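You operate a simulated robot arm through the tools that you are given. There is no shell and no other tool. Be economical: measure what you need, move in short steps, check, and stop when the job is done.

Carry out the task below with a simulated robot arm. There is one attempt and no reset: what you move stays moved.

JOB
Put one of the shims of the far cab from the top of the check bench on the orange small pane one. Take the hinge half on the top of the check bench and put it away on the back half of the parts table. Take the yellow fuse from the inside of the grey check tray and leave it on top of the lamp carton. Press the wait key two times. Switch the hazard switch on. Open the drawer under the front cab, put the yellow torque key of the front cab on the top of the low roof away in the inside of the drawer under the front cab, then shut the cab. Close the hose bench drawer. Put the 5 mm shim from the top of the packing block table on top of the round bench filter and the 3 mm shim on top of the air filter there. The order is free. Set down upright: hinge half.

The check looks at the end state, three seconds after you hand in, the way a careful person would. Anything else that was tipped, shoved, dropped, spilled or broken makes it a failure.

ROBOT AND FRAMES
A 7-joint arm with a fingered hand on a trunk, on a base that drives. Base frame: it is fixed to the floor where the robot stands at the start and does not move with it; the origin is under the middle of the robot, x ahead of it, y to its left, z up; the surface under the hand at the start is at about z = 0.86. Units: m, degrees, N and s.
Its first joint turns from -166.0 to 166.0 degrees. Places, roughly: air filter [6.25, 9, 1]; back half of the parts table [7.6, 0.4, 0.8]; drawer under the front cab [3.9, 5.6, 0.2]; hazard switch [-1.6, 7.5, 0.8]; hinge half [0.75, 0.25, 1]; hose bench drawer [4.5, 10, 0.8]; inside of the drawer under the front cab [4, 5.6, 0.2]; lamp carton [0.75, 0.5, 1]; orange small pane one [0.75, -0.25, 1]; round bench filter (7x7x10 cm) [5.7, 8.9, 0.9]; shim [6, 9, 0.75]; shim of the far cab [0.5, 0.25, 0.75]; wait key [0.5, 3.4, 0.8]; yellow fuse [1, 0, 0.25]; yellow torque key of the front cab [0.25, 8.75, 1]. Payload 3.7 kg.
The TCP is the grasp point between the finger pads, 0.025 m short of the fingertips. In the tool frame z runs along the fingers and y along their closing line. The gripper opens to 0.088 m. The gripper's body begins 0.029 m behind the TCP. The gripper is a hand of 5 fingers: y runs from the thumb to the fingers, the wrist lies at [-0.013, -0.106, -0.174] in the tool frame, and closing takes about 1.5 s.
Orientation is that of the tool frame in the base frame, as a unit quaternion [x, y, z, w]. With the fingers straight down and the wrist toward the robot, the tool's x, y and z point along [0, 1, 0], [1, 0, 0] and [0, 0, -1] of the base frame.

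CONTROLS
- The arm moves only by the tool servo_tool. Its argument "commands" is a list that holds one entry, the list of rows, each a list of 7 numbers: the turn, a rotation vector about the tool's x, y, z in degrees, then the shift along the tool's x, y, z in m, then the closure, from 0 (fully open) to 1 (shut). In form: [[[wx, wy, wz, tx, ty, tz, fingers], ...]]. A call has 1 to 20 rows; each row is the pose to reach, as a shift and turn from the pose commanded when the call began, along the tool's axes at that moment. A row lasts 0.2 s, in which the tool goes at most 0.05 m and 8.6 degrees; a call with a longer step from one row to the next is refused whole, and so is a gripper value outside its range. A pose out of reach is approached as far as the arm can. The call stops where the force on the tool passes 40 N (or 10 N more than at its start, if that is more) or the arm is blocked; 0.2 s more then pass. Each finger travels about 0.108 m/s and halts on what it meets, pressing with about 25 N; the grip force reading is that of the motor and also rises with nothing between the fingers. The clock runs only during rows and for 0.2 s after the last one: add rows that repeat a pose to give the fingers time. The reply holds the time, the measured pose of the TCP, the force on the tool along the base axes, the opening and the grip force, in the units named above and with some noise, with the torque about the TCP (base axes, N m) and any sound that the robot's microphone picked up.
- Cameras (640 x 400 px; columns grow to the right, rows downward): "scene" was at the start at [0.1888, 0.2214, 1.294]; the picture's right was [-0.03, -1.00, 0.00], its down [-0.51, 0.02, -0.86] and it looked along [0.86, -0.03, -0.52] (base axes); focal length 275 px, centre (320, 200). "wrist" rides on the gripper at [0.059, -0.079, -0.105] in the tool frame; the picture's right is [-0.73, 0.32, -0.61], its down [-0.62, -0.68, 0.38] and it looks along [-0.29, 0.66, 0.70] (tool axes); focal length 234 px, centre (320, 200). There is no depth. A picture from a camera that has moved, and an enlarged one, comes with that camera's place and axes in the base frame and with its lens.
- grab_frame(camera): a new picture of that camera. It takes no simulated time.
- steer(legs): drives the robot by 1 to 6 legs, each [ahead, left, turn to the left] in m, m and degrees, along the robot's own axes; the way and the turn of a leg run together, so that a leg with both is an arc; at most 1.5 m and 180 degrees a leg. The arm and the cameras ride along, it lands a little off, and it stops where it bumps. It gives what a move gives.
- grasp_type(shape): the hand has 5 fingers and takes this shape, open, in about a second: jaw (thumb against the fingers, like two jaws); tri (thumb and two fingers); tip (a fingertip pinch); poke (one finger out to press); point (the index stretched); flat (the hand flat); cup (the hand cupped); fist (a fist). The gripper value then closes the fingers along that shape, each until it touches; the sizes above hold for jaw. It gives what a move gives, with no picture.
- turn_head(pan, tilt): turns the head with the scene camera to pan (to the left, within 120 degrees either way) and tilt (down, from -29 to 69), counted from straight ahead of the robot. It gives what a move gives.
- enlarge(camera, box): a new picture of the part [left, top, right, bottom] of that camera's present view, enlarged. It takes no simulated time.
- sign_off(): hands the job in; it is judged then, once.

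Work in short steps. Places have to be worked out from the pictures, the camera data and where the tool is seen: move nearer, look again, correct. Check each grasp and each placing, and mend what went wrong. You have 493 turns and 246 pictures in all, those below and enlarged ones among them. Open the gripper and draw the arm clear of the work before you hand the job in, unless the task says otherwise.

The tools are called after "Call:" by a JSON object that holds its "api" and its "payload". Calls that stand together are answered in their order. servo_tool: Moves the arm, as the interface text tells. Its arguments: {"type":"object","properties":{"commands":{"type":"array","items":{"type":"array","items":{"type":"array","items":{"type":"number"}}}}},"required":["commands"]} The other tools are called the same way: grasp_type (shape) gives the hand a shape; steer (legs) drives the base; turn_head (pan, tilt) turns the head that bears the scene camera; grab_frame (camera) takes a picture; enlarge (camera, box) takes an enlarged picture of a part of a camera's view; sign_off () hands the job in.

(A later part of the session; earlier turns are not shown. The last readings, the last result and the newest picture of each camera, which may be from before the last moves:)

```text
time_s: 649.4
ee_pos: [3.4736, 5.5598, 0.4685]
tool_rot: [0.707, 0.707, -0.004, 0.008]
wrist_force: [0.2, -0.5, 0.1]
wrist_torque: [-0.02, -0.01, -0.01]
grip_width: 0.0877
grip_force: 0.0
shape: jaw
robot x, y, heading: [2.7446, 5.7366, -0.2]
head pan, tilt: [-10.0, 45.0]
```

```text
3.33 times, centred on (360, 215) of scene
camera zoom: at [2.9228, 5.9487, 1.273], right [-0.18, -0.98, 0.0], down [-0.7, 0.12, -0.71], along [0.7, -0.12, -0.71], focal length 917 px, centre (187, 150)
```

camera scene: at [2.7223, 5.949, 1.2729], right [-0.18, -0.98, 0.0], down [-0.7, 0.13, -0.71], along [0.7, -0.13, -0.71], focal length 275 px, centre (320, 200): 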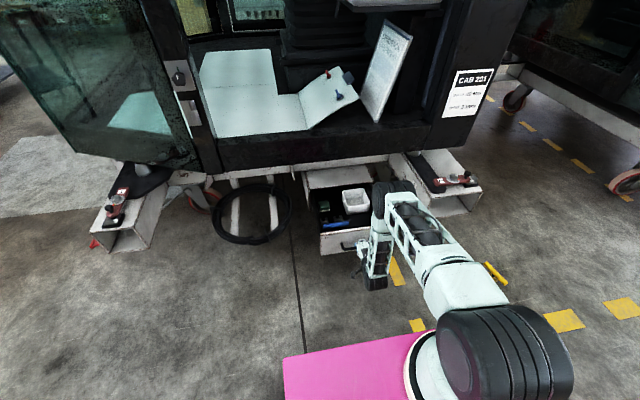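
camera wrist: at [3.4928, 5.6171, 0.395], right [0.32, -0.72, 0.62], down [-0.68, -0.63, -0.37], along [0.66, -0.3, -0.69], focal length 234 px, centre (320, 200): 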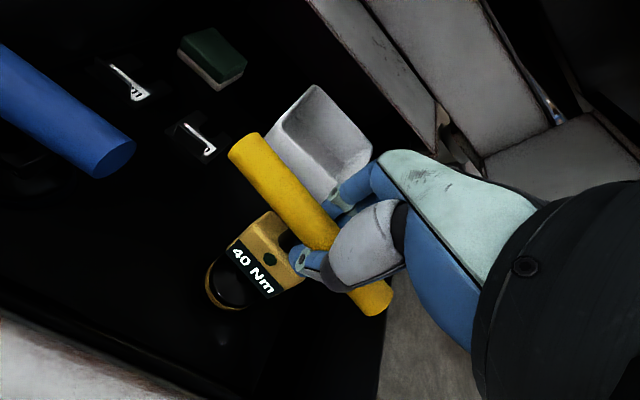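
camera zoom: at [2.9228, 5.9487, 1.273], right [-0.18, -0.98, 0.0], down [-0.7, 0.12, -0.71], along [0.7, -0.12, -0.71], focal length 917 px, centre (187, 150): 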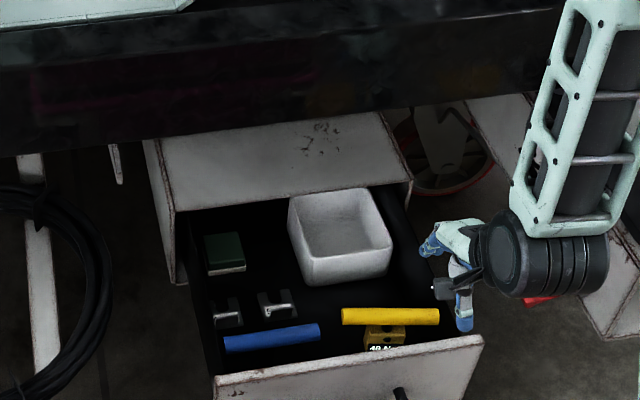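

Key stands in the drawer beside the blue one. Now prepare to push the drawer shut: close the fingers, tilt 45° forward in front of the panel.

Call:
{"api": "servo_tool", "payload": {"commands": [[[0, 0, 0, 0.02, -0.04, 0, 0.3], [0, 0, 0, 0.04, -0.08, 0, 0.6], [0, 0, 0, 0.06, -0.12, 0, 1], [-8, 0, 0, 0.085, -0.15, 0.01, 1], [-16, 0, 0, 0.085, -0.16, 0.03, 1], [-24, 0, 0, 0.085, -0.16, 0.06, 1], [-32, 0, 0, 0.085, -0.16, 0.09, 1], [-40, 0, 0, 0.085, -0.16, 0.12, 1], [-46, 0, 0, 0.085, -0.16, 0.15, 1], [-46, 0, 0, 0.085, -0.16, 0.18, 1]]]}}

Call:
{"api": "grab_frame", "payload": {"camera": "wrist"}}

```text
time_s: 651.8
ee_pos: [3.3532, 5.6497, 0.3068]
tool_rot: [0.653, 0.626, 0.302, 0.301]
wrist_force: [0.5, -0.6, 0.2]
wrist_torque: [-0.01, 0.0, 0.0]
grip_width: 0.0
grip_force: 24.8
shape: jaw
out of reach, approached as far as the arm can: row 3, 4, 5
robot x, y, heading: [2.7467, 5.7411, -0.1]
head pan, tilt: [-10.0, 45.0]
stopped in row 10: the arm was blocked; the commanded pose is now the measured one
```

```text
40 pictures are left
camera wrist: at [3.2236, 5.7111, 0.315], right [-0.29, -0.73, 0.62], down [-0.15, -0.6, -0.78], along [0.94, -0.32, 0.06], focal length 234 px, centre (320, 200)
```

wrist: 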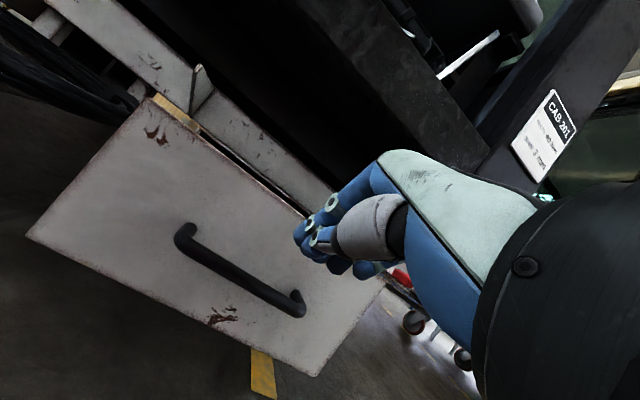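

Too close to the robot's own body. Back the base 0.08 m, then push with the arm.

Call:
{"api": "steer", "payload": {"legs": [[-0.08, 0, 0]]}}

Call:
{"api": "servo_tool", "payload": {"commands": [[[0, 0, 0, 0, 0.02, 0.02, 1], [0, 0, 0, 0, 0.04, 0.04, 1], [0, 0, 0, 0, 0.06, 0.065, 1], [0, 0, 0, 0, 0.075, 0.09, 1], [0, 0, 0, 0, 0.09, 0.115, 1]]]}}

Call:
{"api": "grab_frame", "payload": {"camera": "wrist"}}

```text
time_s: 652.9
ee_pos: [3.2732, 5.6481, 0.3085]
tool_rot: [0.652, 0.626, 0.303, 0.301]
wrist_force: [0.1, 0.0, -0.2]
wrist_torque: [0.0, 0.0, -0.02]
grip_width: 0.0003
grip_force: 24.8
shape: jaw
robot x, y, heading: [2.6612, 5.7401, 0.0]
head pan, tilt: [-10.0, 45.0]
```

```text
time_s: 654.1
ee_pos: [3.4183, 5.6431, 0.304]
tool_rot: [0.652, 0.625, 0.304, 0.302]
wrist_force: [-0.1, -0.5, -0.4]
wrist_torque: [-0.05, -0.02, 0.01]
grip_width: 0.0002
grip_force: 25.0
shape: jaw
robot x, y, heading: [2.6655, 5.74, 0.1]
head pan, tilt: [-10.0, 45.0]
```

```text
39 pictures are left
camera wrist: at [3.2887, 5.706, 0.311], right [-0.29, -0.73, 0.62], down [-0.16, -0.6, -0.78], along [0.94, -0.32, 0.06], focal length 234 px, centre (320, 200)
```

wrist: 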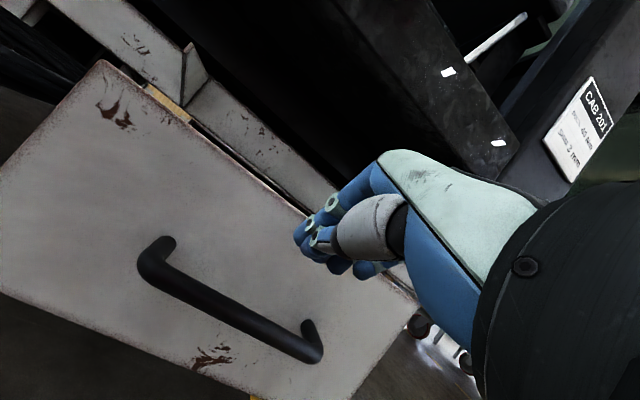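

Lower 35 mm so the tips meet the panel above the handle, then push forward.

Call:
{"api": "servo_tool", "payload": {"commands": [[[0, 0, 0, 0, -0.0271, 0.0221, 1], [0, 0, 0, 0, -0.0082, 0.0453, 1], [0, 0, 0, 0, 0.0107, 0.0685, 1], [0, 0, 0, 0, 0.0296, 0.0918, 1], [0, 0, 0, 0, 0.0485, 0.115, 1], [0, 0, 0, 0, 0.0674, 0.1382, 1], [0, 0, 0, 0, 0.0863, 0.1614, 1], [0, 0, 0, 0, 0.1052, 0.1847, 1]]]}}

Call:
{"api": "grab_frame", "payload": {"camera": "wrist"}}

```text
time_s: 655.9
ee_pos: [3.629, 5.6378, 0.2701]
tool_rot: [0.652, 0.626, 0.304, 0.302]
wrist_force: [-0.5, -0.1, -0.8]
wrist_torque: [-0.02, 0.03, -0.02]
grip_width: 0.0
grip_force: 25.1
shape: jaw
robot x, y, heading: [2.6628, 5.7374, -0.2]
head pan, tilt: [-10.0, 45.0]
```

```text
38 pictures are left
camera wrist: at [3.4991, 5.7003, 0.2756], right [-0.29, -0.73, 0.62], down [-0.15, -0.6, -0.78], along [0.94, -0.32, 0.06], focal length 234 px, centre (320, 200)
```

wrist: 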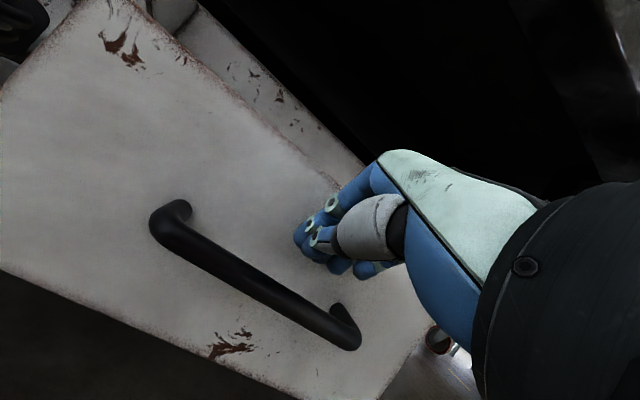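

Drawer is moving in. Continue pushing to the stop.

Call:
{"api": "servo_tool", "payload": {"commands": [[[0, 0, 0, 0, 0.0189, 0.0232, 1], [0, 0, 0, 0, 0.0378, 0.0465, 1], [0, 0, 0, 0, 0.0505, 0.062, 1], [0, 0, 0, 0, 0.0631, 0.0774, 1], [0, 0, 0, 0, 0.0757, 0.0929, 1]]]}}

Call:
{"api": "grab_frame", "payload": {"camera": "wrist"}}

```text
time_s: 656.9
ee_pos: [3.7195, 5.6354, 0.2633]
tool_rot: [0.654, 0.626, 0.301, 0.299]
wrist_force: [-25.2, -0.1, 7.7]
wrist_torque: [-0.01, 0.03, -0.09]
grip_width: 0.0002
grip_force: 25.4
shape: jaw
robot x, y, heading: [2.6606, 5.7363, -0.1]
head pan, tilt: [-10.0, 45.0]
stopped in row 5: the force on the tool passed its limit at 82 N (the readings are from after the stop); the commanded pose is now the measured one
```

```text
37 pictures are left
camera wrist: at [3.5898, 5.6973, 0.2718], right [-0.28, -0.73, 0.62], down [-0.16, -0.6, -0.78], along [0.95, -0.32, 0.05], focal length 234 px, centre (320, 200)
```

wrist: 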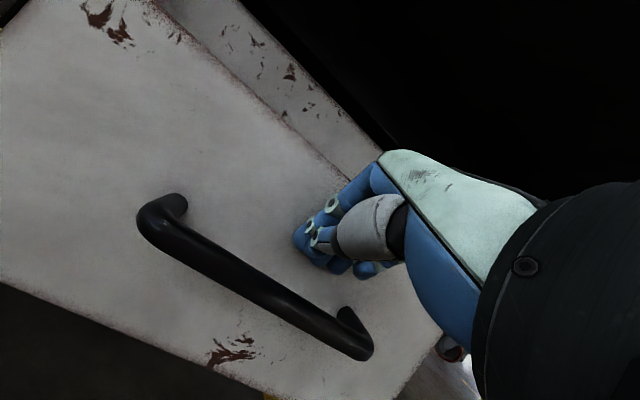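

Hard stop at the closed position. Retreat and verify.

Call:
{"api": "servo_tool", "payload": {"commands": [[[0, 0, 0, 0, -0.0189, -0.0232, 1], [0, 0, 0, 0, -0.0378, -0.0465, 1], [0, 0, 0, 0, -0.0567, -0.0697, 0.8], [0, 0, 0, 0, -0.0757, -0.0929, 0.5], [0, 0, 0, 0, -0.0946, -0.116, 0.2], [0, 0, 0, 0, -0.1, -0.16, 0]]]}}

Call:
{"api": "servo_tool", "payload": {"commands": [[[8, 0, 0, 0, 0.03, -0.02, 0], [16, 0, 0, 0, 0.06, -0.04, 0], [24, 0, 0, 0, 0.09, -0.06, 0], [32, 0, 0, 0, 0.12, -0.08, 0], [40, 0, 0, 0, 0.15, -0.1, 0], [46, 0, 0, 0, 0.18, -0.12, 0], [50, 0, 0, 0, 0.21, -0.15, 0], [50, 0, 0, 0, 0.24, -0.18, 0], [50, 0, 0, 0, 0.27, -0.21, 0], [50, 0, 0, 0, 0.3, -0.24, 0]]]}}

Call:
{"api": "enlarge", "payload": {"camera": "scene", "box": [270, 135, 450, 275]}}

```text
time_s: 658.3
ee_pos: [3.5345, 5.6409, 0.2881]
tool_rot: [0.652, 0.627, 0.302, 0.299]
wrist_force: [-0.9, 0.1, -0.7]
wrist_torque: [0.0, 0.02, 0.0]
grip_width: 0.0879
grip_force: 0.1
shape: jaw
robot x, y, heading: [2.6634, 5.7417, -0.1]
head pan, tilt: [-10.0, 45.0]
```

```text
time_s: 660.5
ee_pos: [3.5397, 5.6324, 0.6752]
tool_rot: [0.717, 0.697, 0.009, -0.005]
wrist_force: [-0.1, 0.8, -0.7]
wrist_torque: [0.01, -0.01, -0.01]
grip_width: 0.0879
grip_force: 0.0
shape: jaw
robot x, y, heading: [2.6643, 5.7382, -0.2]
head pan, tilt: [-10.0, 45.0]
```

```text
2.86 times, centred on (360, 205) of scene
camera zoom: at [2.8422, 5.9488, 1.2729], right [-0.18, -0.98, 0.0], down [-0.7, 0.13, -0.71], along [0.7, -0.13, -0.71], focal length 786 px, centre (206, 186)
```

zoom: 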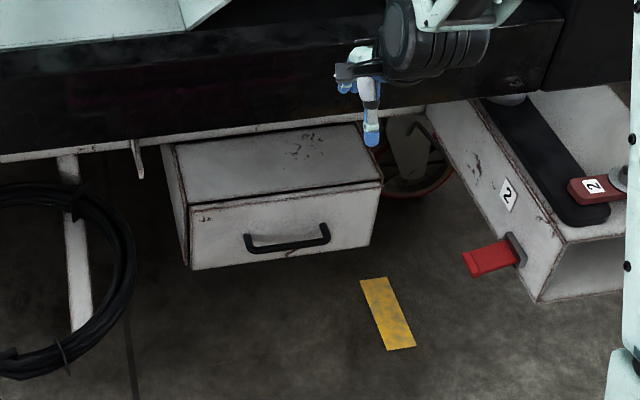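

Drawer is shut with the key inside. Next the wait key at ~(0.5,3.4): tuck the arm, turn north, drive south along the lane, then west in front of that table.

Call:
{"api": "servo_tool", "payload": {"commands": [[[0, 0, 0, 0, -0.02, -0.045, 0], [0, 0, 0, 0, -0.04, -0.09, 0], [0, 0, 0, 0, -0.06, -0.135, 0], [0, 0, 0, 0, -0.08, -0.18, 0], [0, 0, 0, 0, -0.1, -0.225, 0], [0, 0, 0, 0, -0.12, -0.27, 0], [0, 0, 0, 0, -0.14, -0.315, 0], [0, 0, 0, 0, -0.16, -0.36, 0], [0, 0, 0, 0, -0.18, -0.405, 0], [0, 0, 0, 0, -0.2, -0.44, 0]]]}}

Call:
{"api": "steer", "payload": {"legs": [[0, 0, 90], [-1.5, 0, 0], [-1.5, 0, 0], [0, 1.1, 0], [0, 0.9, 0]]}}

Call:
{"api": "turn_head", "payload": {"pan": 0, "tilt": 20}}

Call:
{"api": "grab_frame", "payload": {"camera": "scene"}}

```text
time_s: 662.7
ee_pos: [3.3376, 5.6305, 1.1132]
tool_rot: [0.718, 0.696, 0.009, -0.005]
wrist_force: [-0.8, 0.5, 0.0]
wrist_torque: [-0.01, 0.0, 0.01]
grip_width: 0.0877
grip_force: 0.0
shape: jaw
robot x, y, heading: [2.6601, 5.7403, 0.0]
head pan, tilt: [-10.0, 45.0]
```

```text
time_s: 682.5
ee_pos: [2.6866, 3.4065, 1.114]
tool_rot: [0.046, 0.999, 0.003, -0.011]
wrist_force: [0.2, 0.8, 0.2]
wrist_torque: [0.01, -0.03, -0.01]
grip_width: 0.0878
grip_force: 0.0
shape: jaw
robot x, y, heading: [2.536, 2.7406, 86.2]
head pan, tilt: [-10.0, 45.0]
stopped in leg 4: the robot was blocked; the commanded pose is now the measured one
```

```text
time_s: 683.4
ee_pos: [2.6869, 3.4083, 1.1132]
tool_rot: [0.047, 0.999, 0.002, -0.009]
wrist_force: [-0.5, -0.8, -0.3]
wrist_torque: [-0.02, 0.02, -0.01]
grip_width: 0.0877
grip_force: 0.1
shape: jaw
robot x, y, heading: [2.5368, 2.7383, 86.3]
head pan, tilt: [0.0, 20.0]
```

```text
35 pictures are left
camera scene: at [2.324, 2.9455, 1.3116], right [1.0, -0.06, 0.0], down [-0.02, -0.34, -0.94], along [0.06, 0.94, -0.34], focal length 275 px, centre (320, 200)
```

scene: 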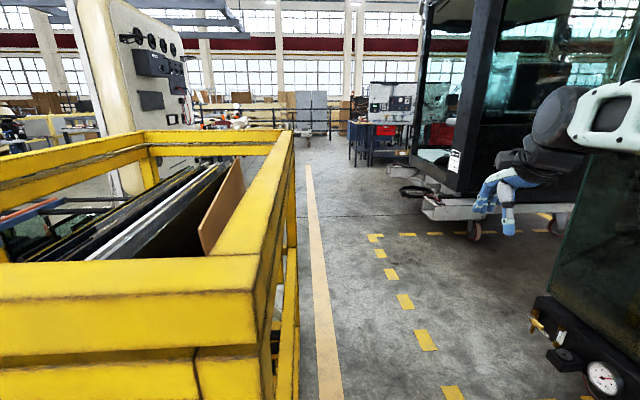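

I brushed the yellow rack's corner; its panes look undisturbed. Back off 0.25 m south, realign, then strafe west at y≈2.5.

Call:
{"api": "steer", "payload": {"legs": [[-0.05, -0.06, 0], [-0.2, 0, 3.8], [0, 1.0, 0], [0, 1.0, 0]]}}

Call:
{"api": "turn_head", "payload": {"pan": -5, "tilt": 30}}

Call:
{"api": "grab_frame", "payload": {"camera": "scene"}}

```text
time_s: 688.0
ee_pos: [2.3076, 3.1635, 1.1128]
tool_rot: [0.023, 1.0, 0.004, -0.007]
wrist_force: [10.7, -0.5, -1.5]
wrist_torque: [0.09, 0.48, 0.32]
grip_width: 0.0876
grip_force: 0.1
shape: jaw
robot x, y, heading: [2.1893, 2.4842, 89.9]
head pan, tilt: [0.0, 20.0]
stopped in leg 3: the force on the tool passed its limit at 80 N (the readings are from after the stop); the commanded pose is now the measured one
```

```text
time_s: 688.7
ee_pos: [2.3068, 3.163, 1.114]
tool_rot: [0.022, 1.0, 0.005, -0.008]
wrist_force: [15.7, 0.6, -2.2]
wrist_torque: [0.02, 0.81, 0.39]
grip_width: 0.0876
grip_force: 0.0
shape: jaw
robot x, y, heading: [2.189, 2.4889, 89.6]
head pan, tilt: [-5.0, 30.0]
```

```text
34 pictures are left
camera scene: at [1.973, 2.6777, 1.2958], right [1.0, -0.09, 0.0], down [-0.05, -0.5, -0.87], along [0.08, 0.86, -0.5], focal length 275 px, centre (320, 200)
```

scene: 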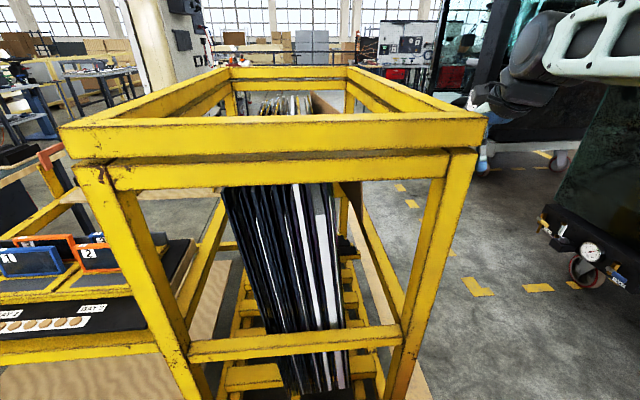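

The hand leaned on the rack's corner post; it's rigid. Move away east and south, turn to face west there, and continue along y≈2.55.

Call:
{"api": "steer", "payload": {"legs": [[0, -0.15, 0], [-0.4, 0, 0], [0, 0, 90], [0, -0.45, 0]]}}

Call:
{"api": "turn_head", "payload": {"pan": -30, "tilt": 20}}

Call:
{"api": "grab_frame", "payload": {"camera": "scene"}}

```text
time_s: 698.3
ee_pos: [1.6638, 2.6483, 1.114]
tool_rot: [-0.691, 0.723, -0.002, -0.009]
wrist_force: [0.0, 0.1, 1.4]
wrist_torque: [0.03, 0.01, -0.01]
grip_width: 0.0878
grip_force: 0.1
shape: jaw
robot x, y, heading: [2.3393, 2.5287, 179.7]
head pan, tilt: [-5.0, 30.0]
```

```text
time_s: 699.1
ee_pos: [1.6642, 2.6489, 1.114]
tool_rot: [-0.691, 0.723, -0.002, -0.008]
wrist_force: [-0.5, 0.1, -0.5]
wrist_torque: [0.01, 0.0, -0.05]
grip_width: 0.0877
grip_force: 0.1
shape: jaw
robot x, y, heading: [2.3382, 2.5341, 179.8]
head pan, tilt: [-30.0, 20.0]
```

```text
33 pictures are left
camera scene: at [2.157, 2.3536, 1.3116], right [0.5, 0.86, 0.0], down [0.3, -0.17, -0.94], along [-0.81, 0.47, -0.34], focal length 275 px, centre (320, 200)
```

scene: 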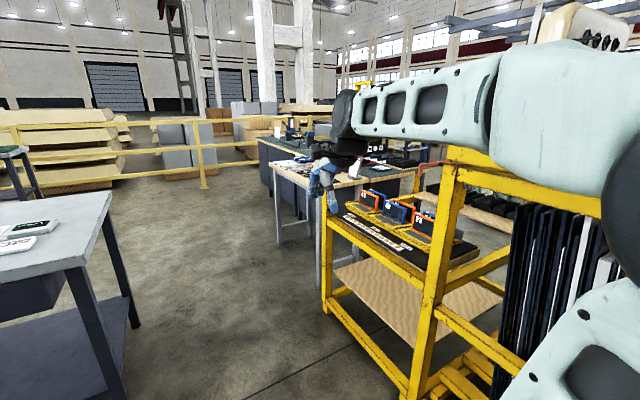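

Gap between bench end (y≈2.07) and table (y≈3.15) is ~1.05 m. Drive west to x≈0.95 and look at the table on my right.

Call:
{"api": "steer", "payload": {"legs": [[1.4, -0.06, 0]]}}

Call:
{"api": "turn_head", "payload": {"pan": -60, "tilt": 30}}

Call:
{"api": "grab_frame", "payload": {"camera": "scene"}}

```text
time_s: 706.1
ee_pos: [0.269, 2.7084, 1.1127]
tool_rot: [-0.693, 0.721, -0.003, -0.008]
wrist_force: [-0.4, 0.0, -0.2]
wrist_torque: [0.01, 0.01, -0.05]
grip_width: 0.0879
grip_force: 0.0
shape: jaw
robot x, y, heading: [0.9462, 2.5956, -180.3]
head pan, tilt: [-30.0, 20.0]
```

```text
time_s: 707.1
ee_pos: [0.2697, 2.7095, 1.1147]
tool_rot: [-0.692, 0.721, -0.002, -0.009]
wrist_force: [0.1, 0.0, -0.2]
wrist_torque: [-0.05, -0.02, -0.02]
grip_width: 0.0883
grip_force: 0.1
shape: jaw
robot x, y, heading: [0.9429, 2.5932, -179.9]
head pan, tilt: [-60.0, 30.0]
```

```text
32 pictures are left
camera scene: at [0.7988, 2.4478, 1.2956], right [0.87, 0.5, 0.0], down [0.25, -0.43, -0.87], along [-0.43, 0.75, -0.5], focal length 275 px, centre (320, 200)
```

scene: 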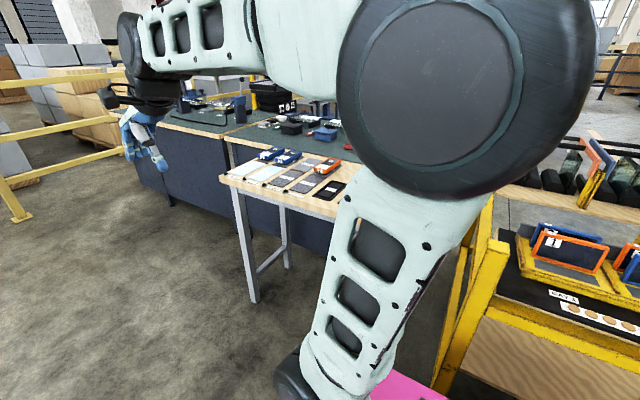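

Zoom on the visible part of the table.

Call:
{"api": "enlarge", "payload": {"camera": "scene", "box": [220, 80, 360, 220]}}

```text
2.86 times, centred on (290, 150) of scene
camera zoom: at [0.7988, 2.4478, 1.2956], right [0.87, 0.5, 0.0], down [0.25, -0.43, -0.87], along [-0.43, 0.75, -0.5], focal length 786 px, centre (406, 343)
```

zoom: 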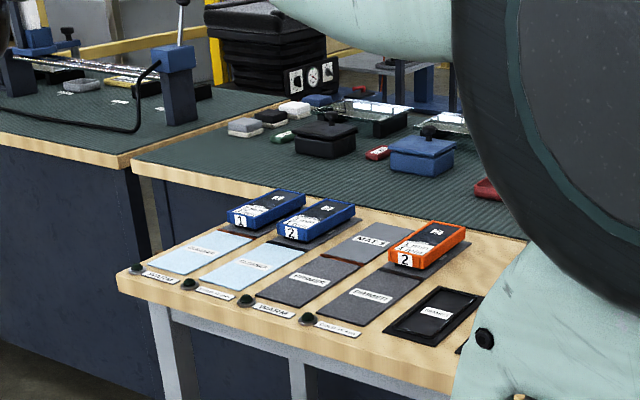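

The wait key must be to the right, behind my elbow. Drive forward 0.75 m and look back over the table.

Call:
{"api": "steer", "payload": {"legs": [[0.75, 0, 0]]}}

Call:
{"api": "turn_head", "payload": {"pan": -112, "tilt": 28}}

Call:
{"api": "grab_frame", "payload": {"camera": "scene"}}

```text
time_s: 711.1
ee_pos: [-0.4814, 2.704, 1.1136]
tool_rot: [-0.695, 0.719, -0.002, -0.009]
wrist_force: [0.1, 0.3, 0.2]
wrist_torque: [-0.01, 0.01, -0.03]
grip_width: 0.0878
grip_force: 0.0
shape: jaw
robot x, y, heading: [0.1934, 2.5904, -179.8]
head pan, tilt: [-60.0, 30.0]
```

```text
time_s: 712.3
ee_pos: [-0.4802, 2.7046, 1.1137]
tool_rot: [-0.694, 0.72, -0.002, -0.009]
wrist_force: [0.3, 0.0, 0.4]
wrist_torque: [-0.01, -0.01, 0.0]
grip_width: 0.0875
grip_force: 0.1
shape: jaw
robot x, y, heading: [0.1972, 2.5947, -179.6]
head pan, tilt: [-112.0, 28.0]
```

```text
30 pictures are left
camera scene: at [0.1283, 2.4521, 1.2988], right [0.93, -0.37, 0.0], down [-0.17, -0.44, -0.88], along [0.33, 0.82, -0.47], focal length 275 px, centre (320, 200)
```

scene: 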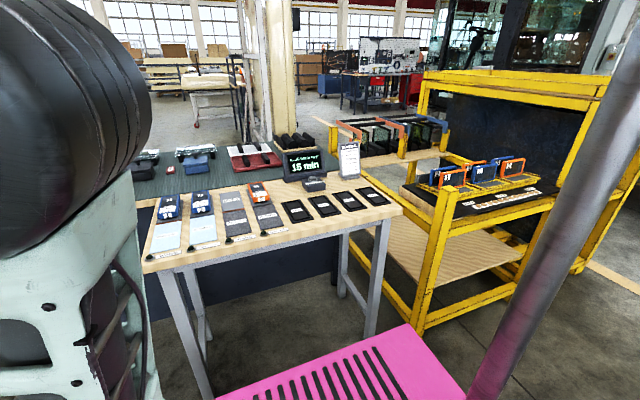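

Zoom on the display and the keys on this table.

Call:
{"api": "enlarge", "payload": {"camera": "scene", "box": [240, 140, 400, 240]}}

Call:
{"api": "enlarge", "payload": {"camera": "scene", "box": [284, 150, 340, 200]}}

```text
4.00 times, centred on (320, 190) of scene
camera zoom: at [0.1283, 2.4521, 1.2988], right [0.93, -0.37, 0.0], down [-0.17, -0.44, -0.88], along [0.33, 0.82, -0.47], focal length 1101 px, centre (320, 240)
```

zoom: 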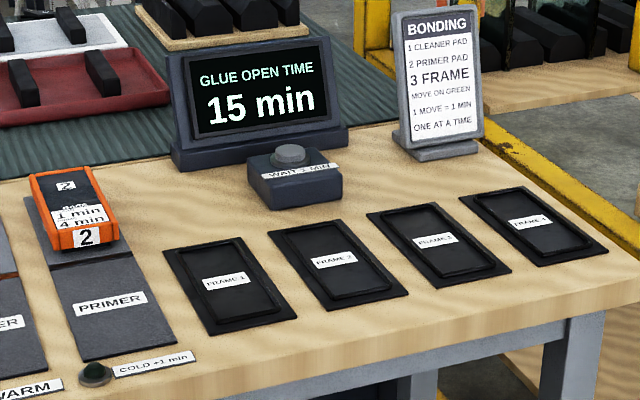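

```text
8.00 times, centred on (312, 175) of scene
camera zoom: at [0.1283, 2.4521, 1.2988], right [0.93, -0.37, 0.0], down [-0.17, -0.44, -0.88], along [0.33, 0.82, -0.47], focal length 2201 px, centre (384, 400)
```

zoom: 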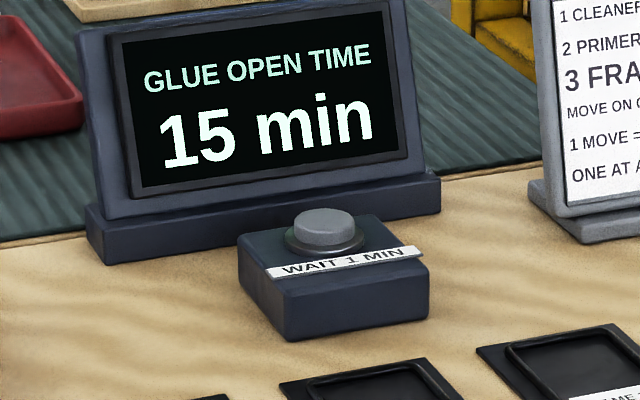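

The grey "WAIT 1 MIN" key is at ≈(0.492,3.445), top z≈0.845; display reads 15 min. Go back east 0.75 m, then swing the arm to the right, fingers closed.

Call:
{"api": "steer", "payload": {"legs": [[-0.75, 0, 0]]}}

Call:
{"api": "servo_tool", "payload": {"commands": [[[0, 0, 6, -0.0418, -0.0022, 0, 0.2], [0, 0, 12, -0.0832, -0.0087, 0, 0.4], [0, 0, 18, -0.1236, -0.0196, 0, 0.6], [0, 0, 24, -0.1627, -0.0346, 0, 0.8], [0, 0, 30, -0.2, -0.0536, 0, 1], [0, 0, 36, -0.2351, -0.0764, 0, 1], [0, 0, 42, -0.2677, -0.1027, 0, 1], [0, 0, 48, -0.2973, -0.1323, 0, 1], [0, 0, 54, -0.3236, -0.1649, 0, 1], [0, 0, 60, -0.3464, -0.2, 0, 1], [0, 0, 66, -0.3654, -0.2373, 0, 1], [0, 0, 72, -0.3804, -0.2764, 0, 1], [0, 0, 77, -0.3897, -0.31, 0, 1]]]}}

Call:
{"api": "servo_tool", "payload": {"commands": [[[-7, 0, 0, 0, 0.04, 0, 1], [-14, 0, 0, 0, 0.08, 0, 1], [-21, 0, 0, 0, 0.12, 0.0, 1], [-28, 0, 0, 0, 0.16, 0.02, 1], [-35, 0, 0, 0, 0.2, 0.04, 1], [-40, 0, 0, 0, 0.24, 0.06, 1], [-40, 0, 0, 0, 0.27, 0.09, 1]]]}}

Call:
{"api": "grab_frame", "payload": {"camera": "wrist"}}

```text
time_s: 716.4
ee_pos: [0.2649, 2.7086, 1.1132]
tool_rot: [-0.692, 0.722, -0.003, -0.008]
wrist_force: [0.4, 0.2, -0.2]
wrist_torque: [0.0, 0.01, -0.01]
grip_width: 0.088
grip_force: 0.0
shape: jaw
robot x, y, heading: [0.9411, 2.5957, 179.8]
head pan, tilt: [-112.0, 28.0]
```

```text
time_s: 719.2
ee_pos: [0.5918, 3.0852, 1.1056]
tool_rot: [-0.092, 0.996, -0.007, -0.005]
wrist_force: [-0.9, 0.2, -0.3]
wrist_torque: [0.01, 0.03, 0.0]
grip_width: 0.0
grip_force: 24.9
shape: jaw
robot x, y, heading: [0.942, 2.5936, 179.8]
head pan, tilt: [-112.0, 28.0]
```

```text
time_s: 720.8
ee_pos: [0.5404, 3.3488, 1.0115]
tool_rot: [-0.085, 0.937, 0.336, -0.037]
wrist_force: [0.5, -0.5, -0.4]
wrist_torque: [-0.02, 0.02, -0.03]
grip_width: 0.0001
grip_force: 25.1
shape: jaw
robot x, y, heading: [0.9421, 2.593, 179.8]
head pan, tilt: [-112.0, 28.0]
```

```text
27 pictures are left
camera wrist: at [0.506, 3.212, 1.0443], right [0.75, 0.0, 0.67], down [0.66, -0.17, -0.74], along [0.11, 0.99, -0.12], focal length 234 px, centre (320, 200)
```

wrist: 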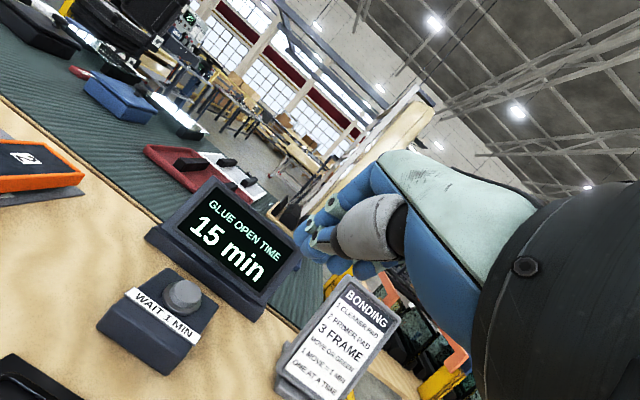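

Key top triangulated at (0.491,3.441,0.846). Move the fingertips to 15 mm above it.

Call:
{"api": "servo_tool", "payload": {"commands": [[[0, 0, 0, 0.0075, -0.0046, 0.0387, 1], [0, 0, 0, 0.015, -0.0093, 0.0774, 1], [0, 0, 0, 0.022, -0.014, 0.116, 1], [0, 0, 0, 0.0294, -0.0186, 0.1547, 1]]]}}

Call:
{"api": "grab_frame", "payload": {"camera": "wrist"}}

```text
time_s: 721.8
ee_pos: [0.4947, 3.4256, 0.8802]
tool_rot: [-0.085, 0.938, 0.335, -0.037]
wrist_force: [-0.5, -0.8, 0.0]
wrist_torque: [0.01, 0.0, -0.01]
grip_width: 0.0
grip_force: 25.2
shape: jaw
robot x, y, heading: [0.9416, 2.5919, 179.8]
head pan, tilt: [-112.0, 28.0]
```

```text
26 pictures are left
camera wrist: at [0.4601, 3.2896, 0.9122], right [0.75, 0.0, 0.67], down [0.66, -0.17, -0.74], along [0.11, 0.99, -0.13], focal length 234 px, centre (320, 200)
```

wrist: 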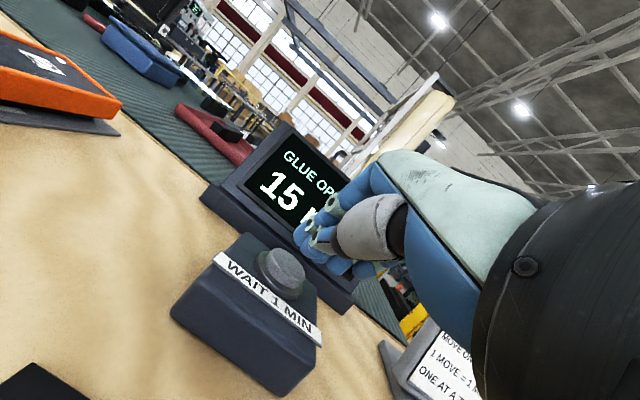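

Tips are right above the key. Press down ~20 mm gently and read the force.

Call:
{"api": "servo_tool", "payload": {"commands": [[[0, 0, 0, 0, -0.0063, 0.0077, 1], [0, 0, 0, 0, -0.0089, 0.0108, 1], [0, 0, 0, 0, -0.0102, 0.0123, 1], [0, 0, 0, 0, -0.0114, 0.0139, 1], [0, 0, 0, 0, -0.0127, 0.0154, 1]]]}}

Call:
{"api": "enlarge", "payload": {"camera": "wrist", "box": [160, 100, 400, 300]}}

```text
time_s: 723.0
ee_pos: [0.494, 3.4259, 0.8617]
tool_rot: [-0.086, 0.938, 0.335, -0.037]
wrist_force: [0.7, -0.2, 1.8]
wrist_torque: [0.04, -0.05, -0.02]
grip_width: 0.0001
grip_force: 25.0
shape: jaw
robot x, y, heading: [0.9405, 2.5939, 180.1]
head pan, tilt: [-112.0, 28.0]
heard: click
```

```text
2.00 times, centred on (280, 200) of wrist
camera zoom: at [0.4604, 3.2895, 0.8925], right [0.75, 0.0, 0.67], down [0.66, -0.17, -0.74], along [0.11, 0.99, -0.13], focal length 468 px, centre (400, 200)
```

zoom: 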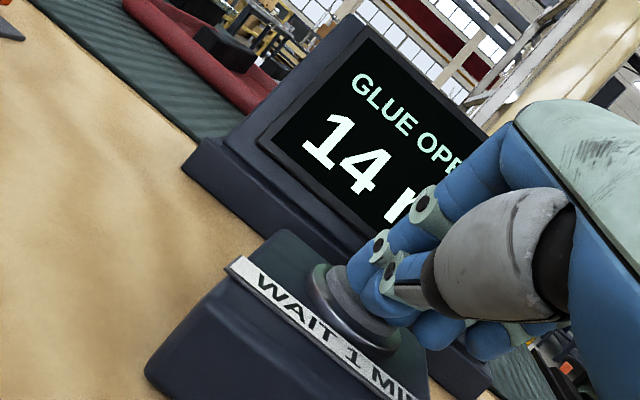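

A click, and the display shows 14. Lift to release and press a second time.

Call:
{"api": "servo_tool", "payload": {"commands": [[[0, 0, 0, 0, 0.0127, -0.0154, 1], [0, 0, 0, 0, 0.0127, -0.0154, 1], [0, 0, 0, 0, 0.0127, -0.0154, 1]]]}}

Call:
{"api": "servo_tool", "payload": {"commands": [[[0, 0, 0, 0, -0.0063, 0.0077, 1], [0, 0, 0, 0, -0.0089, 0.0108, 1], [0, 0, 0, 0, -0.0102, 0.0123, 1], [0, 0, 0, 0, -0.0114, 0.0139, 1], [0, 0, 0, 0, -0.0127, 0.0154, 1]]]}}

Call:
{"api": "servo_tool", "payload": {"commands": [[[0, 0, 0, 0, 0.0127, -0.0154, 1], [0, 0, 0, 0, 0.0254, -0.0308, 1], [0, 0, 0, 0, 0.03, -0.07, 1]]]}}

Call:
{"api": "enlarge", "payload": {"camera": "wrist", "box": [160, 100, 400, 300]}}

```text
time_s: 723.8
ee_pos: [0.495, 3.4269, 0.8796]
tool_rot: [-0.085, 0.938, 0.334, -0.036]
wrist_force: [0.2, -0.1, 0.1]
wrist_torque: [0.02, -0.01, 0.0]
grip_width: 0.0002
grip_force: 24.4
shape: jaw
robot x, y, heading: [0.9431, 2.5954, 179.8]
head pan, tilt: [-112.0, 28.0]
```

```text
time_s: 725.0
ee_pos: [0.495, 3.4265, 0.861]
tool_rot: [-0.085, 0.938, 0.334, -0.036]
wrist_force: [0.2, -0.4, 2.6]
wrist_torque: [0.06, -0.03, -0.02]
grip_width: 0.0002
grip_force: 24.6
shape: jaw
robot x, y, heading: [0.9411, 2.592, 179.8]
head pan, tilt: [-112.0, 28.0]
heard: click
```

```text
time_s: 725.8
ee_pos: [0.5003, 3.4049, 0.9338]
tool_rot: [-0.085, 0.938, 0.334, -0.036]
wrist_force: [-0.4, 0.1, -0.6]
wrist_torque: [0.02, 0.03, 0.02]
grip_width: 0.0002
grip_force: 25.1
shape: jaw
robot x, y, heading: [0.9375, 2.5941, 179.9]
head pan, tilt: [-112.0, 28.0]
```

```text
2.00 times, centred on (280, 200) of wrist
camera zoom: at [0.4653, 3.2679, 0.9655], right [0.75, 0.0, 0.67], down [0.66, -0.17, -0.73], along [0.11, 0.99, -0.13], focal length 468 px, centre (400, 200)
```

zoom: 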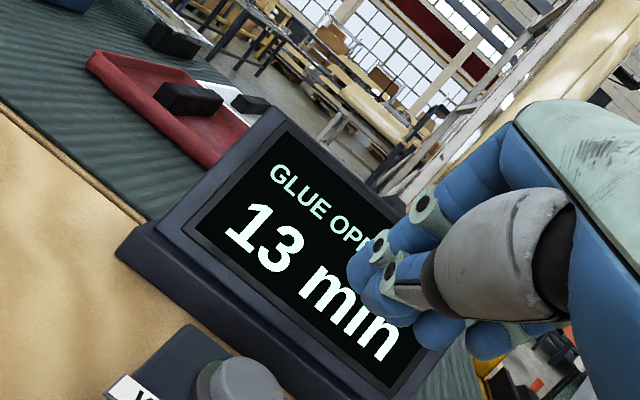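

Display shows 13 min: two presses done. Bring the arm back to the forward travel pose.

Call:
{"api": "servo_tool", "payload": {"commands": [[[0, 0, 0, -0.001, -0.015, -0.04, 1], [5, 0, 0, -0.003, -0.03, -0.08, 1], [10, 0, 0, -0.004, -0.046, -0.12, 0.8], [16, 0, 0, -0.005, -0.061, -0.16, 0.6], [22, 0, 0, -0.007, -0.077, -0.2, 0.4], [28, 0, 0, -0.008, -0.092, -0.241, 0.2], [34, 0, 0, -0.009, -0.108, -0.281, 0], [40, 0, 0, -0.0106, -0.123, -0.3215, 0]]]}}

Call:
{"api": "servo_tool", "payload": {"commands": [[[0, 0, -6, 0.0418, -0.0022, 0, 0], [0, 0, -12, 0.0832, -0.0087, 0, 0], [0, 0, -18, 0.1236, -0.0196, 0, 0], [0, 0, -24, 0.1627, -0.0346, 0, 0], [0, 0, -30, 0.2, -0.0536, 0, 0], [0, 0, -36, 0.2351, -0.0764, 0, 0], [0, 0, -42, 0.2677, -0.1027, 0, 0], [0, 0, -48, 0.2973, -0.1323, 0, 0], [0, 0, -54, 0.3236, -0.1649, 0, 0], [0, 0, -60, 0.3464, -0.2, 0, 0], [0, 0, -66, 0.3654, -0.2373, 0, 0], [0, 0, -72, 0.3804, -0.2764, 0, 0], [0, 0, -77, 0.3897, -0.31, 0, 0]]]}}

Call:
{"api": "steer", "payload": {"legs": [[-1.0, 0, 0], [-0.82, 0, 0]]}}

```text
time_s: 727.6
ee_pos: [0.5664, 3.1151, 1.1052]
tool_rot: [-0.092, 0.996, -0.008, -0.006]
wrist_force: [0.6, 0.5, -0.1]
wrist_torque: [-0.01, -0.02, -0.01]
grip_width: 0.0877
grip_force: 0.2
shape: jaw
robot x, y, heading: [0.9409, 2.5949, 180.0]
head pan, tilt: [-112.0, 28.0]
```

```text
time_s: 730.4
ee_pos: [0.2409, 2.736, 1.1133]
tool_rot: [-0.693, 0.721, -0.001, -0.009]
wrist_force: [-0.2, -0.1, -1.0]
wrist_torque: [-0.02, 0.01, 0.0]
grip_width: 0.0878
grip_force: 0.1
shape: jaw
robot x, y, heading: [0.9429, 2.5931, 179.9]
head pan, tilt: [-112.0, 28.0]
```

```text
time_s: 739.5
ee_pos: [2.0593, 2.7275, 1.1131]
tool_rot: [-0.684, 0.73, -0.002, -0.009]
wrist_force: [0.2, -0.1, 0.2]
wrist_torque: [-0.01, -0.03, 0.01]
grip_width: 0.0879
grip_force: 0.1
shape: jaw
robot x, y, heading: [2.7567, 2.5678, 178.6]
head pan, tilt: [-112.0, 28.0]
```

Head back north: step south a bit, face north, and drive up the lane.

Call:
{"api": "steer", "payload": {"legs": [[0, 0.3, 0], [0, 0, -88.6], [1.5, 0, 0], [1.5, 0, 0], [1.5, 0, 0], [1.5, 0, 0]]}}

Call:
{"api": "steer", "payload": {"legs": [[1.1, 0.25, 0], [0, 0, 90], [0, -0.95, 0]]}}

```text
time_s: 773.4
ee_pos: [2.8681, 8.9564, 1.1134]
tool_rot: [0.021, 1.0, 0.005, -0.007]
wrist_force: [0.2, 0.8, -0.2]
wrist_torque: [0.02, 0.01, 0.0]
grip_width: 0.088
grip_force: 0.1
shape: jaw
robot x, y, heading: [2.7275, 8.2585, 89.6]
head pan, tilt: [-112.0, 28.0]
```

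```text
time_s: 787.5
ee_pos: [1.7804, 10.4464, 1.1139]
tool_rot: [-0.693, 0.721, -0.003, -0.009]
wrist_force: [0.0, -0.2, -0.4]
wrist_torque: [-0.04, 0.0, 0.01]
grip_width: 0.0878
grip_force: 0.2
shape: jaw
robot x, y, heading: [2.4824, 10.3018, 179.6]
head pan, tilt: [-112.0, 28.0]
```

Continue west to x≈-0.7, then turn to face south and look.

Call:
{"api": "steer", "payload": {"legs": [[1.5, 0, 0], [1.5, 0, 0], [0.18, 0, 0], [0, 0, 90]]}}

Call:
{"api": "turn_head", "payload": {"pan": -10, "tilt": 15}}

Call:
{"api": "grab_frame", "payload": {"camera": "scene"}}

```text
time_s: 806.9
ee_pos: [-0.828, 9.582, 1.1147]
tool_rot: [1.0, -0.016, 0.008, 0.004]
wrist_force: [-0.1, -0.2, 0.0]
wrist_torque: [0.0, -0.04, 0.02]
grip_width: 0.0877
grip_force: 0.1
shape: jaw
robot x, y, heading: [-0.6931, 10.282, -89.6]
head pan, tilt: [-112.0, 28.0]
```

```text
time_s: 808.7
ee_pos: [-0.8291, 9.5814, 1.1136]
tool_rot: [1.0, -0.016, 0.008, 0.005]
wrist_force: [-0.5, 0.1, 0.7]
wrist_torque: [0.0, 0.02, -0.02]
grip_width: 0.088
grip_force: 0.0
shape: jaw
robot x, y, heading: [-0.6956, 10.2817, -89.4]
head pan, tilt: [-10.0, 15.0]
```

```text
23 pictures are left
camera scene: at [-0.4838, 10.0937, 1.3198], right [-0.99, 0.17, 0.0], down [0.04, 0.26, -0.97], along [-0.16, -0.95, -0.26], focal length 275 px, centre (320, 200)
```

scene: 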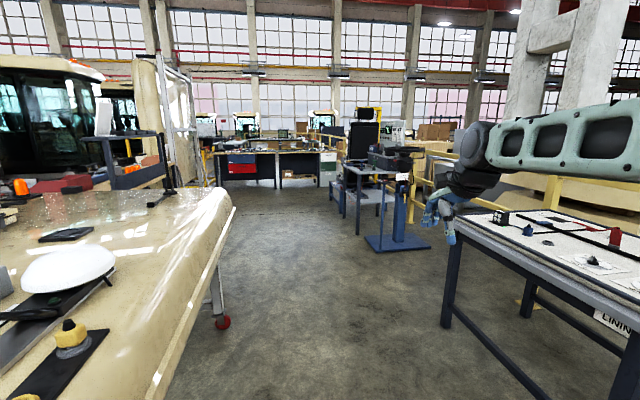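

The way south is open. Zoom toward the hazard switch region.

Call:
{"api": "enlarge", "payload": {"camera": "scene", "box": [325, 110, 435, 210]}}

```text
4.00 times, centred on (380, 160) of scene
camera zoom: at [-0.4838, 10.0937, 1.3198], right [-0.99, 0.17, 0.0], down [0.04, 0.26, -0.97], along [-0.16, -0.95, -0.26], focal length 1101 px, centre (80, 360)
```

zoom: 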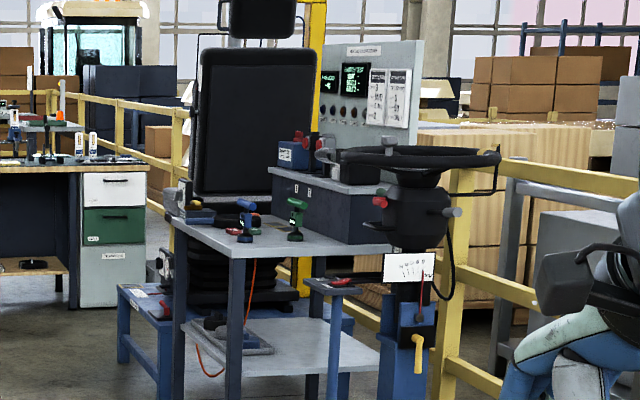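

Seat/column tester. Drive forward 1.7 m and look closer.

Call:
{"api": "steer", "payload": {"legs": [[1.5, 0, 0], [0.25, 0, 0]]}}

Call:
{"api": "turn_head", "payload": {"pan": -28, "tilt": 20}}

Call:
{"api": "grab_frame", "payload": {"camera": "scene"}}

```text
time_s: 817.5
ee_pos: [-0.8034, 7.8316, 1.1145]
tool_rot: [1.0, -0.013, 0.008, 0.005]
wrist_force: [0.1, 0.0, -0.1]
wrist_torque: [0.01, -0.02, 0.01]
grip_width: 0.0876
grip_force: 0.1
shape: jaw
robot x, y, heading: [-0.6723, 8.5336, -89.0]
head pan, tilt: [-10.0, 15.0]
```

```text
time_s: 818.3
ee_pos: [-0.8034, 7.8303, 1.1139]
tool_rot: [1.0, -0.012, 0.008, 0.005]
wrist_force: [0.3, -0.1, -0.7]
wrist_torque: [-0.03, 0.02, 0.02]
grip_width: 0.0879
grip_force: 0.1
shape: jaw
robot x, y, heading: [-0.6732, 8.5329, -89.0]
head pan, tilt: [-28.0, 20.0]
```

```text
21 pictures are left
camera scene: at [-0.4896, 8.3538, 1.3117], right [-0.89, 0.46, 0.0], down [0.16, 0.3, -0.94], along [-0.43, -0.84, -0.34], focal length 275 px, centre (320, 200)
```

scene: 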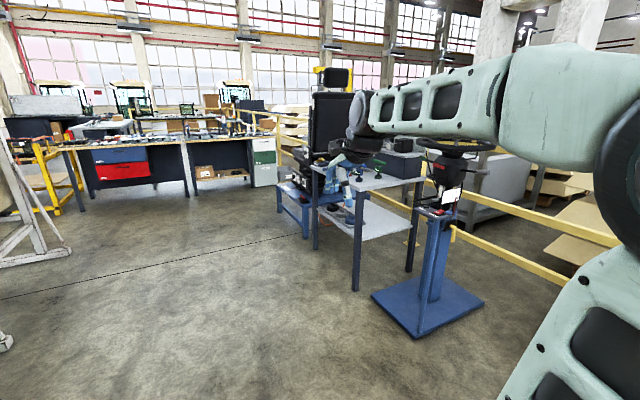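

Call:
{"api": "enlarge", "payload": {"camera": "scene", "box": [400, 130, 510, 235]}}

```text
3.81 times, centred on (455, 182) of scene
camera zoom: at [-0.4896, 8.3538, 1.3117], right [-0.89, 0.46, 0.0], down [0.16, 0.3, -0.94], along [-0.43, -0.84, -0.34], focal length 1048 px, centre (-194, 267)
```

zoom: 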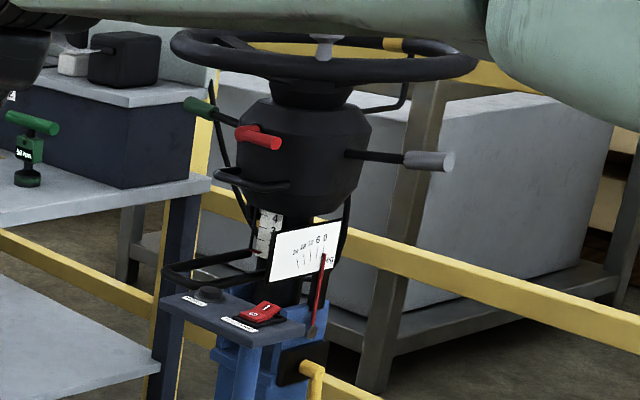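

The red rocker on the little shelf at (440,211) is the candidate. Zoom tightly.

Call:
{"api": "enlarge", "payload": {"camera": "scene", "box": [420, 200, 460, 225]}}

```text
16.00 times, centred on (440, 212) of scene
camera zoom: at [-0.4896, 8.3538, 1.3117], right [-0.89, 0.46, 0.0], down [0.16, 0.3, -0.94], along [-0.43, -0.84, -0.34], focal length 4402 px, centre (-1600, 0)
```

zoom: 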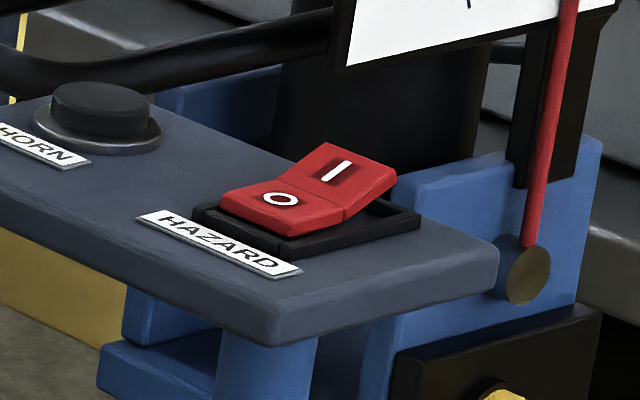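

It is the HAZARD rocker, O side down now; the I side (west end) is at ≈(-1.60,7.505,0.795). Turn to face west and strafe south to y≈7.4.

Call:
{"api": "steer", "payload": {"legs": [[0, 0, -91], [-0.05, 0.55, 0], [0, 0.55, 0]]}}

Call:
{"api": "servo_tool", "payload": {"commands": [[[0, 0, 0, 0, 0, 0, 0.3], [-7, 0, 0, 0, 0, 0.02, 0.6], [-14, 0, 0, 0, 0, 0.04, 1], [-21, 0, 0, 0, 0, 0.06, 1], [-28, 0, 0, 0, 0, 0.08, 1], [-35, 0, 0, 0, 0, 0.1, 1], [-40, 0, 0, 0, 0, 0.12, 1], [-40, 0, 0, 0, 0, 0.12, 1]]]}}

Call:
{"api": "grab_frame", "payload": {"camera": "wrist"}}

```text
time_s: 828.1
ee_pos: [-1.3184, 7.5698, 1.1145]
tool_rot: [-0.694, 0.72, -0.003, -0.01]
wrist_force: [-0.3, 0.5, -0.6]
wrist_torque: [-0.03, 0.0, -0.01]
grip_width: 0.0879
grip_force: 0.1
shape: jaw
robot x, y, heading: [-0.6163, 7.4351, -180.0]
head pan, tilt: [-28.0, 20.0]
```

```text
time_s: 829.9
ee_pos: [-1.3197, 7.5683, 0.9946]
tool_rot: [-0.649, 0.677, 0.245, -0.246]
wrist_force: [-0.3, 0.5, -0.4]
wrist_torque: [0.01, -0.05, 0.01]
grip_width: 0.0
grip_force: 24.8
shape: jaw
robot x, y, heading: [-0.6167, 7.4314, -179.6]
head pan, tilt: [-28.0, 20.0]
```

```text
18 pictures are left
camera wrist: at [-1.1941, 7.5049, 1.0231], right [0.18, 0.73, 0.66], down [0.29, 0.6, -0.74], along [-0.94, 0.32, -0.11], focal length 234 px, centre (320, 200)
```

wrist: 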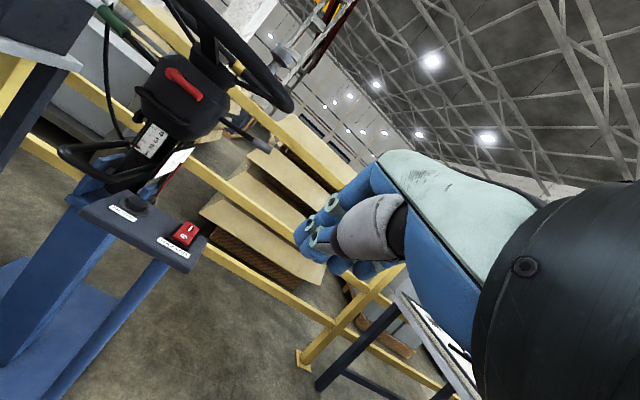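

Rocker centre triangulated (-1.588,7.500,0.790); the I end ≈(-1.604,7.503). Bring the fingertips just above it.

Call:
{"api": "servo_tool", "payload": {"commands": [[[0, 0, 0, 0.0091, 0.012, 0.037, 1], [0, 0, 0, 0.0183, 0.024, 0.0739, 1], [0, 0, 0, 0.0274, 0.036, 0.1109, 1], [0, 0, 0, 0.0365, 0.048, 0.1478, 1], [0, 0, 0, 0.0456, 0.06, 0.1848, 1], [0, 0, 0, 0.0548, 0.0721, 0.2217, 1], [0, 0, 0, 0.0639, 0.0841, 0.2587, 1], [0, 0, 0, 0.073, 0.0961, 0.2956, 1]]]}}

Call:
{"api": "enlarge", "payload": {"camera": "wrist", "box": [180, 140, 400, 340]}}

```text
time_s: 831.7
ee_pos: [-1.5897, 7.5016, 0.834]
tool_rot: [-0.649, 0.677, 0.245, -0.247]
wrist_force: [-0.6, -0.5, 0.5]
wrist_torque: [0.01, -0.03, 0.01]
grip_width: 0.0001
grip_force: 24.9
shape: jaw
robot x, y, heading: [-0.6139, 7.4302, -179.9]
head pan, tilt: [-28.0, 20.0]
```

```text
2.00 times, centred on (290, 240) of wrist
camera zoom: at [-1.4626, 7.4391, 0.8621], right [0.18, 0.73, 0.66], down [0.29, 0.6, -0.74], along [-0.94, 0.32, -0.11], focal length 468 px, centre (380, 120)
```

zoom: 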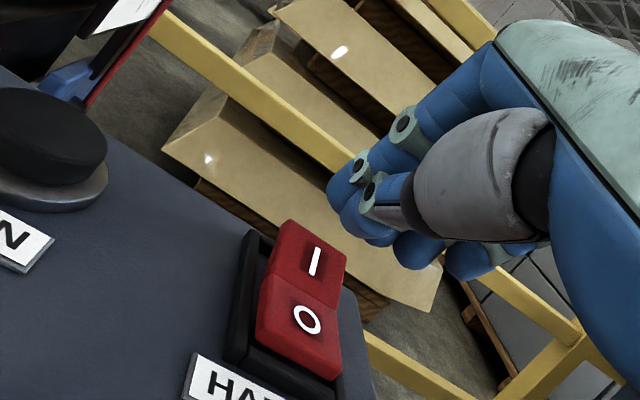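

The tip will land on the "I" pad by going straight down. Press about 30 mm in small steps.

Call:
{"api": "servo_tool", "payload": {"commands": [[[0, 0, 0, 0, -0.0072, 0.0139, 1], [0, 0, 0, 0, -0.0103, 0.0174, 1], [0, 0, 0, 0, -0.0126, 0.0202, 1], [0, 0, 0, 0, -0.0145, 0.0225, 1], [0, 0, 0, 0, -0.0165, 0.0247, 1], [0, 0, 0, 0, -0.0178, 0.0269, 1]]]}}

Call:
{"api": "enlarge", "payload": {"camera": "wrist", "box": [180, 140, 400, 340]}}

```text
time_s: 833.0
ee_pos: [-1.5922, 7.5025, 0.8097]
tool_rot: [-0.647, 0.675, 0.249, -0.251]
wrist_force: [3.7, -0.6, 17.6]
wrist_torque: [0.21, 0.16, -0.07]
grip_width: 0.0001
grip_force: 25.7
shape: jaw
robot x, y, heading: [-0.6123, 7.4285, -179.9]
head pan, tilt: [-28.0, 20.0]
stopped in row 6: the force on the tool passed its limit at 43 N (the readings are from after the stop); the commanded pose is now the measured one
```

```text
2.00 times, centred on (290, 240) of wrist
camera zoom: at [-1.4667, 7.4391, 0.8378], right [0.19, 0.73, 0.66], down [0.28, 0.6, -0.75], along [-0.94, 0.32, -0.09], focal length 468 px, centre (380, 120)
```

zoom: 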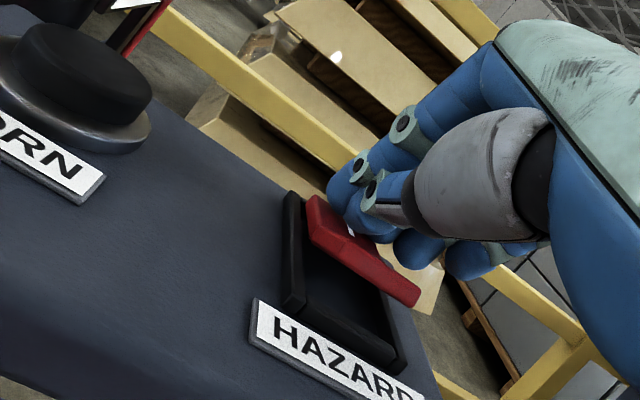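

The rocker has tipped to I. Withdraw and verify that it stays.

Call:
{"api": "servo_tool", "payload": {"commands": [[[0, 0, 0, 0, 0.02, -0.0226, 1], [0, 0, 0, 0, 0.04, -0.045, 1], [0, 0, 0, 0, 0.03, -0.085, 1], [0, 0, 0, 0, 0.0, -0.12, 1]]]}}

Call:
{"api": "enlarge", "payload": {"camera": "wrist", "box": [120, 140, 340, 340]}}

```text
time_s: 834.0
ee_pos: [-1.5136, 7.5008, 0.8974]
tool_rot: [-0.649, 0.675, 0.247, -0.249]
wrist_force: [-0.1, -0.1, -0.4]
wrist_torque: [-0.01, 0.03, -0.02]
grip_width: 0.0
grip_force: 24.9
shape: jaw
robot x, y, heading: [-0.6155, 7.43, -179.9]
head pan, tilt: [-28.0, 20.0]
```

```text
2.00 times, centred on (230, 240) of wrist
camera zoom: at [-1.3883, 7.4371, 0.9249], right [0.18, 0.73, 0.66], down [0.28, 0.6, -0.75], along [-0.94, 0.32, -0.1], focal length 468 px, centre (500, 120)
```

zoom: 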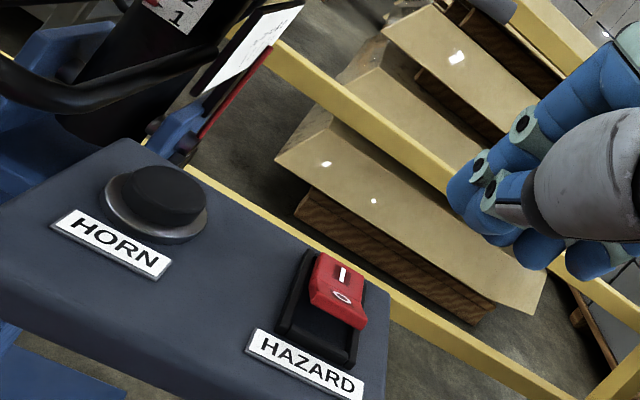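

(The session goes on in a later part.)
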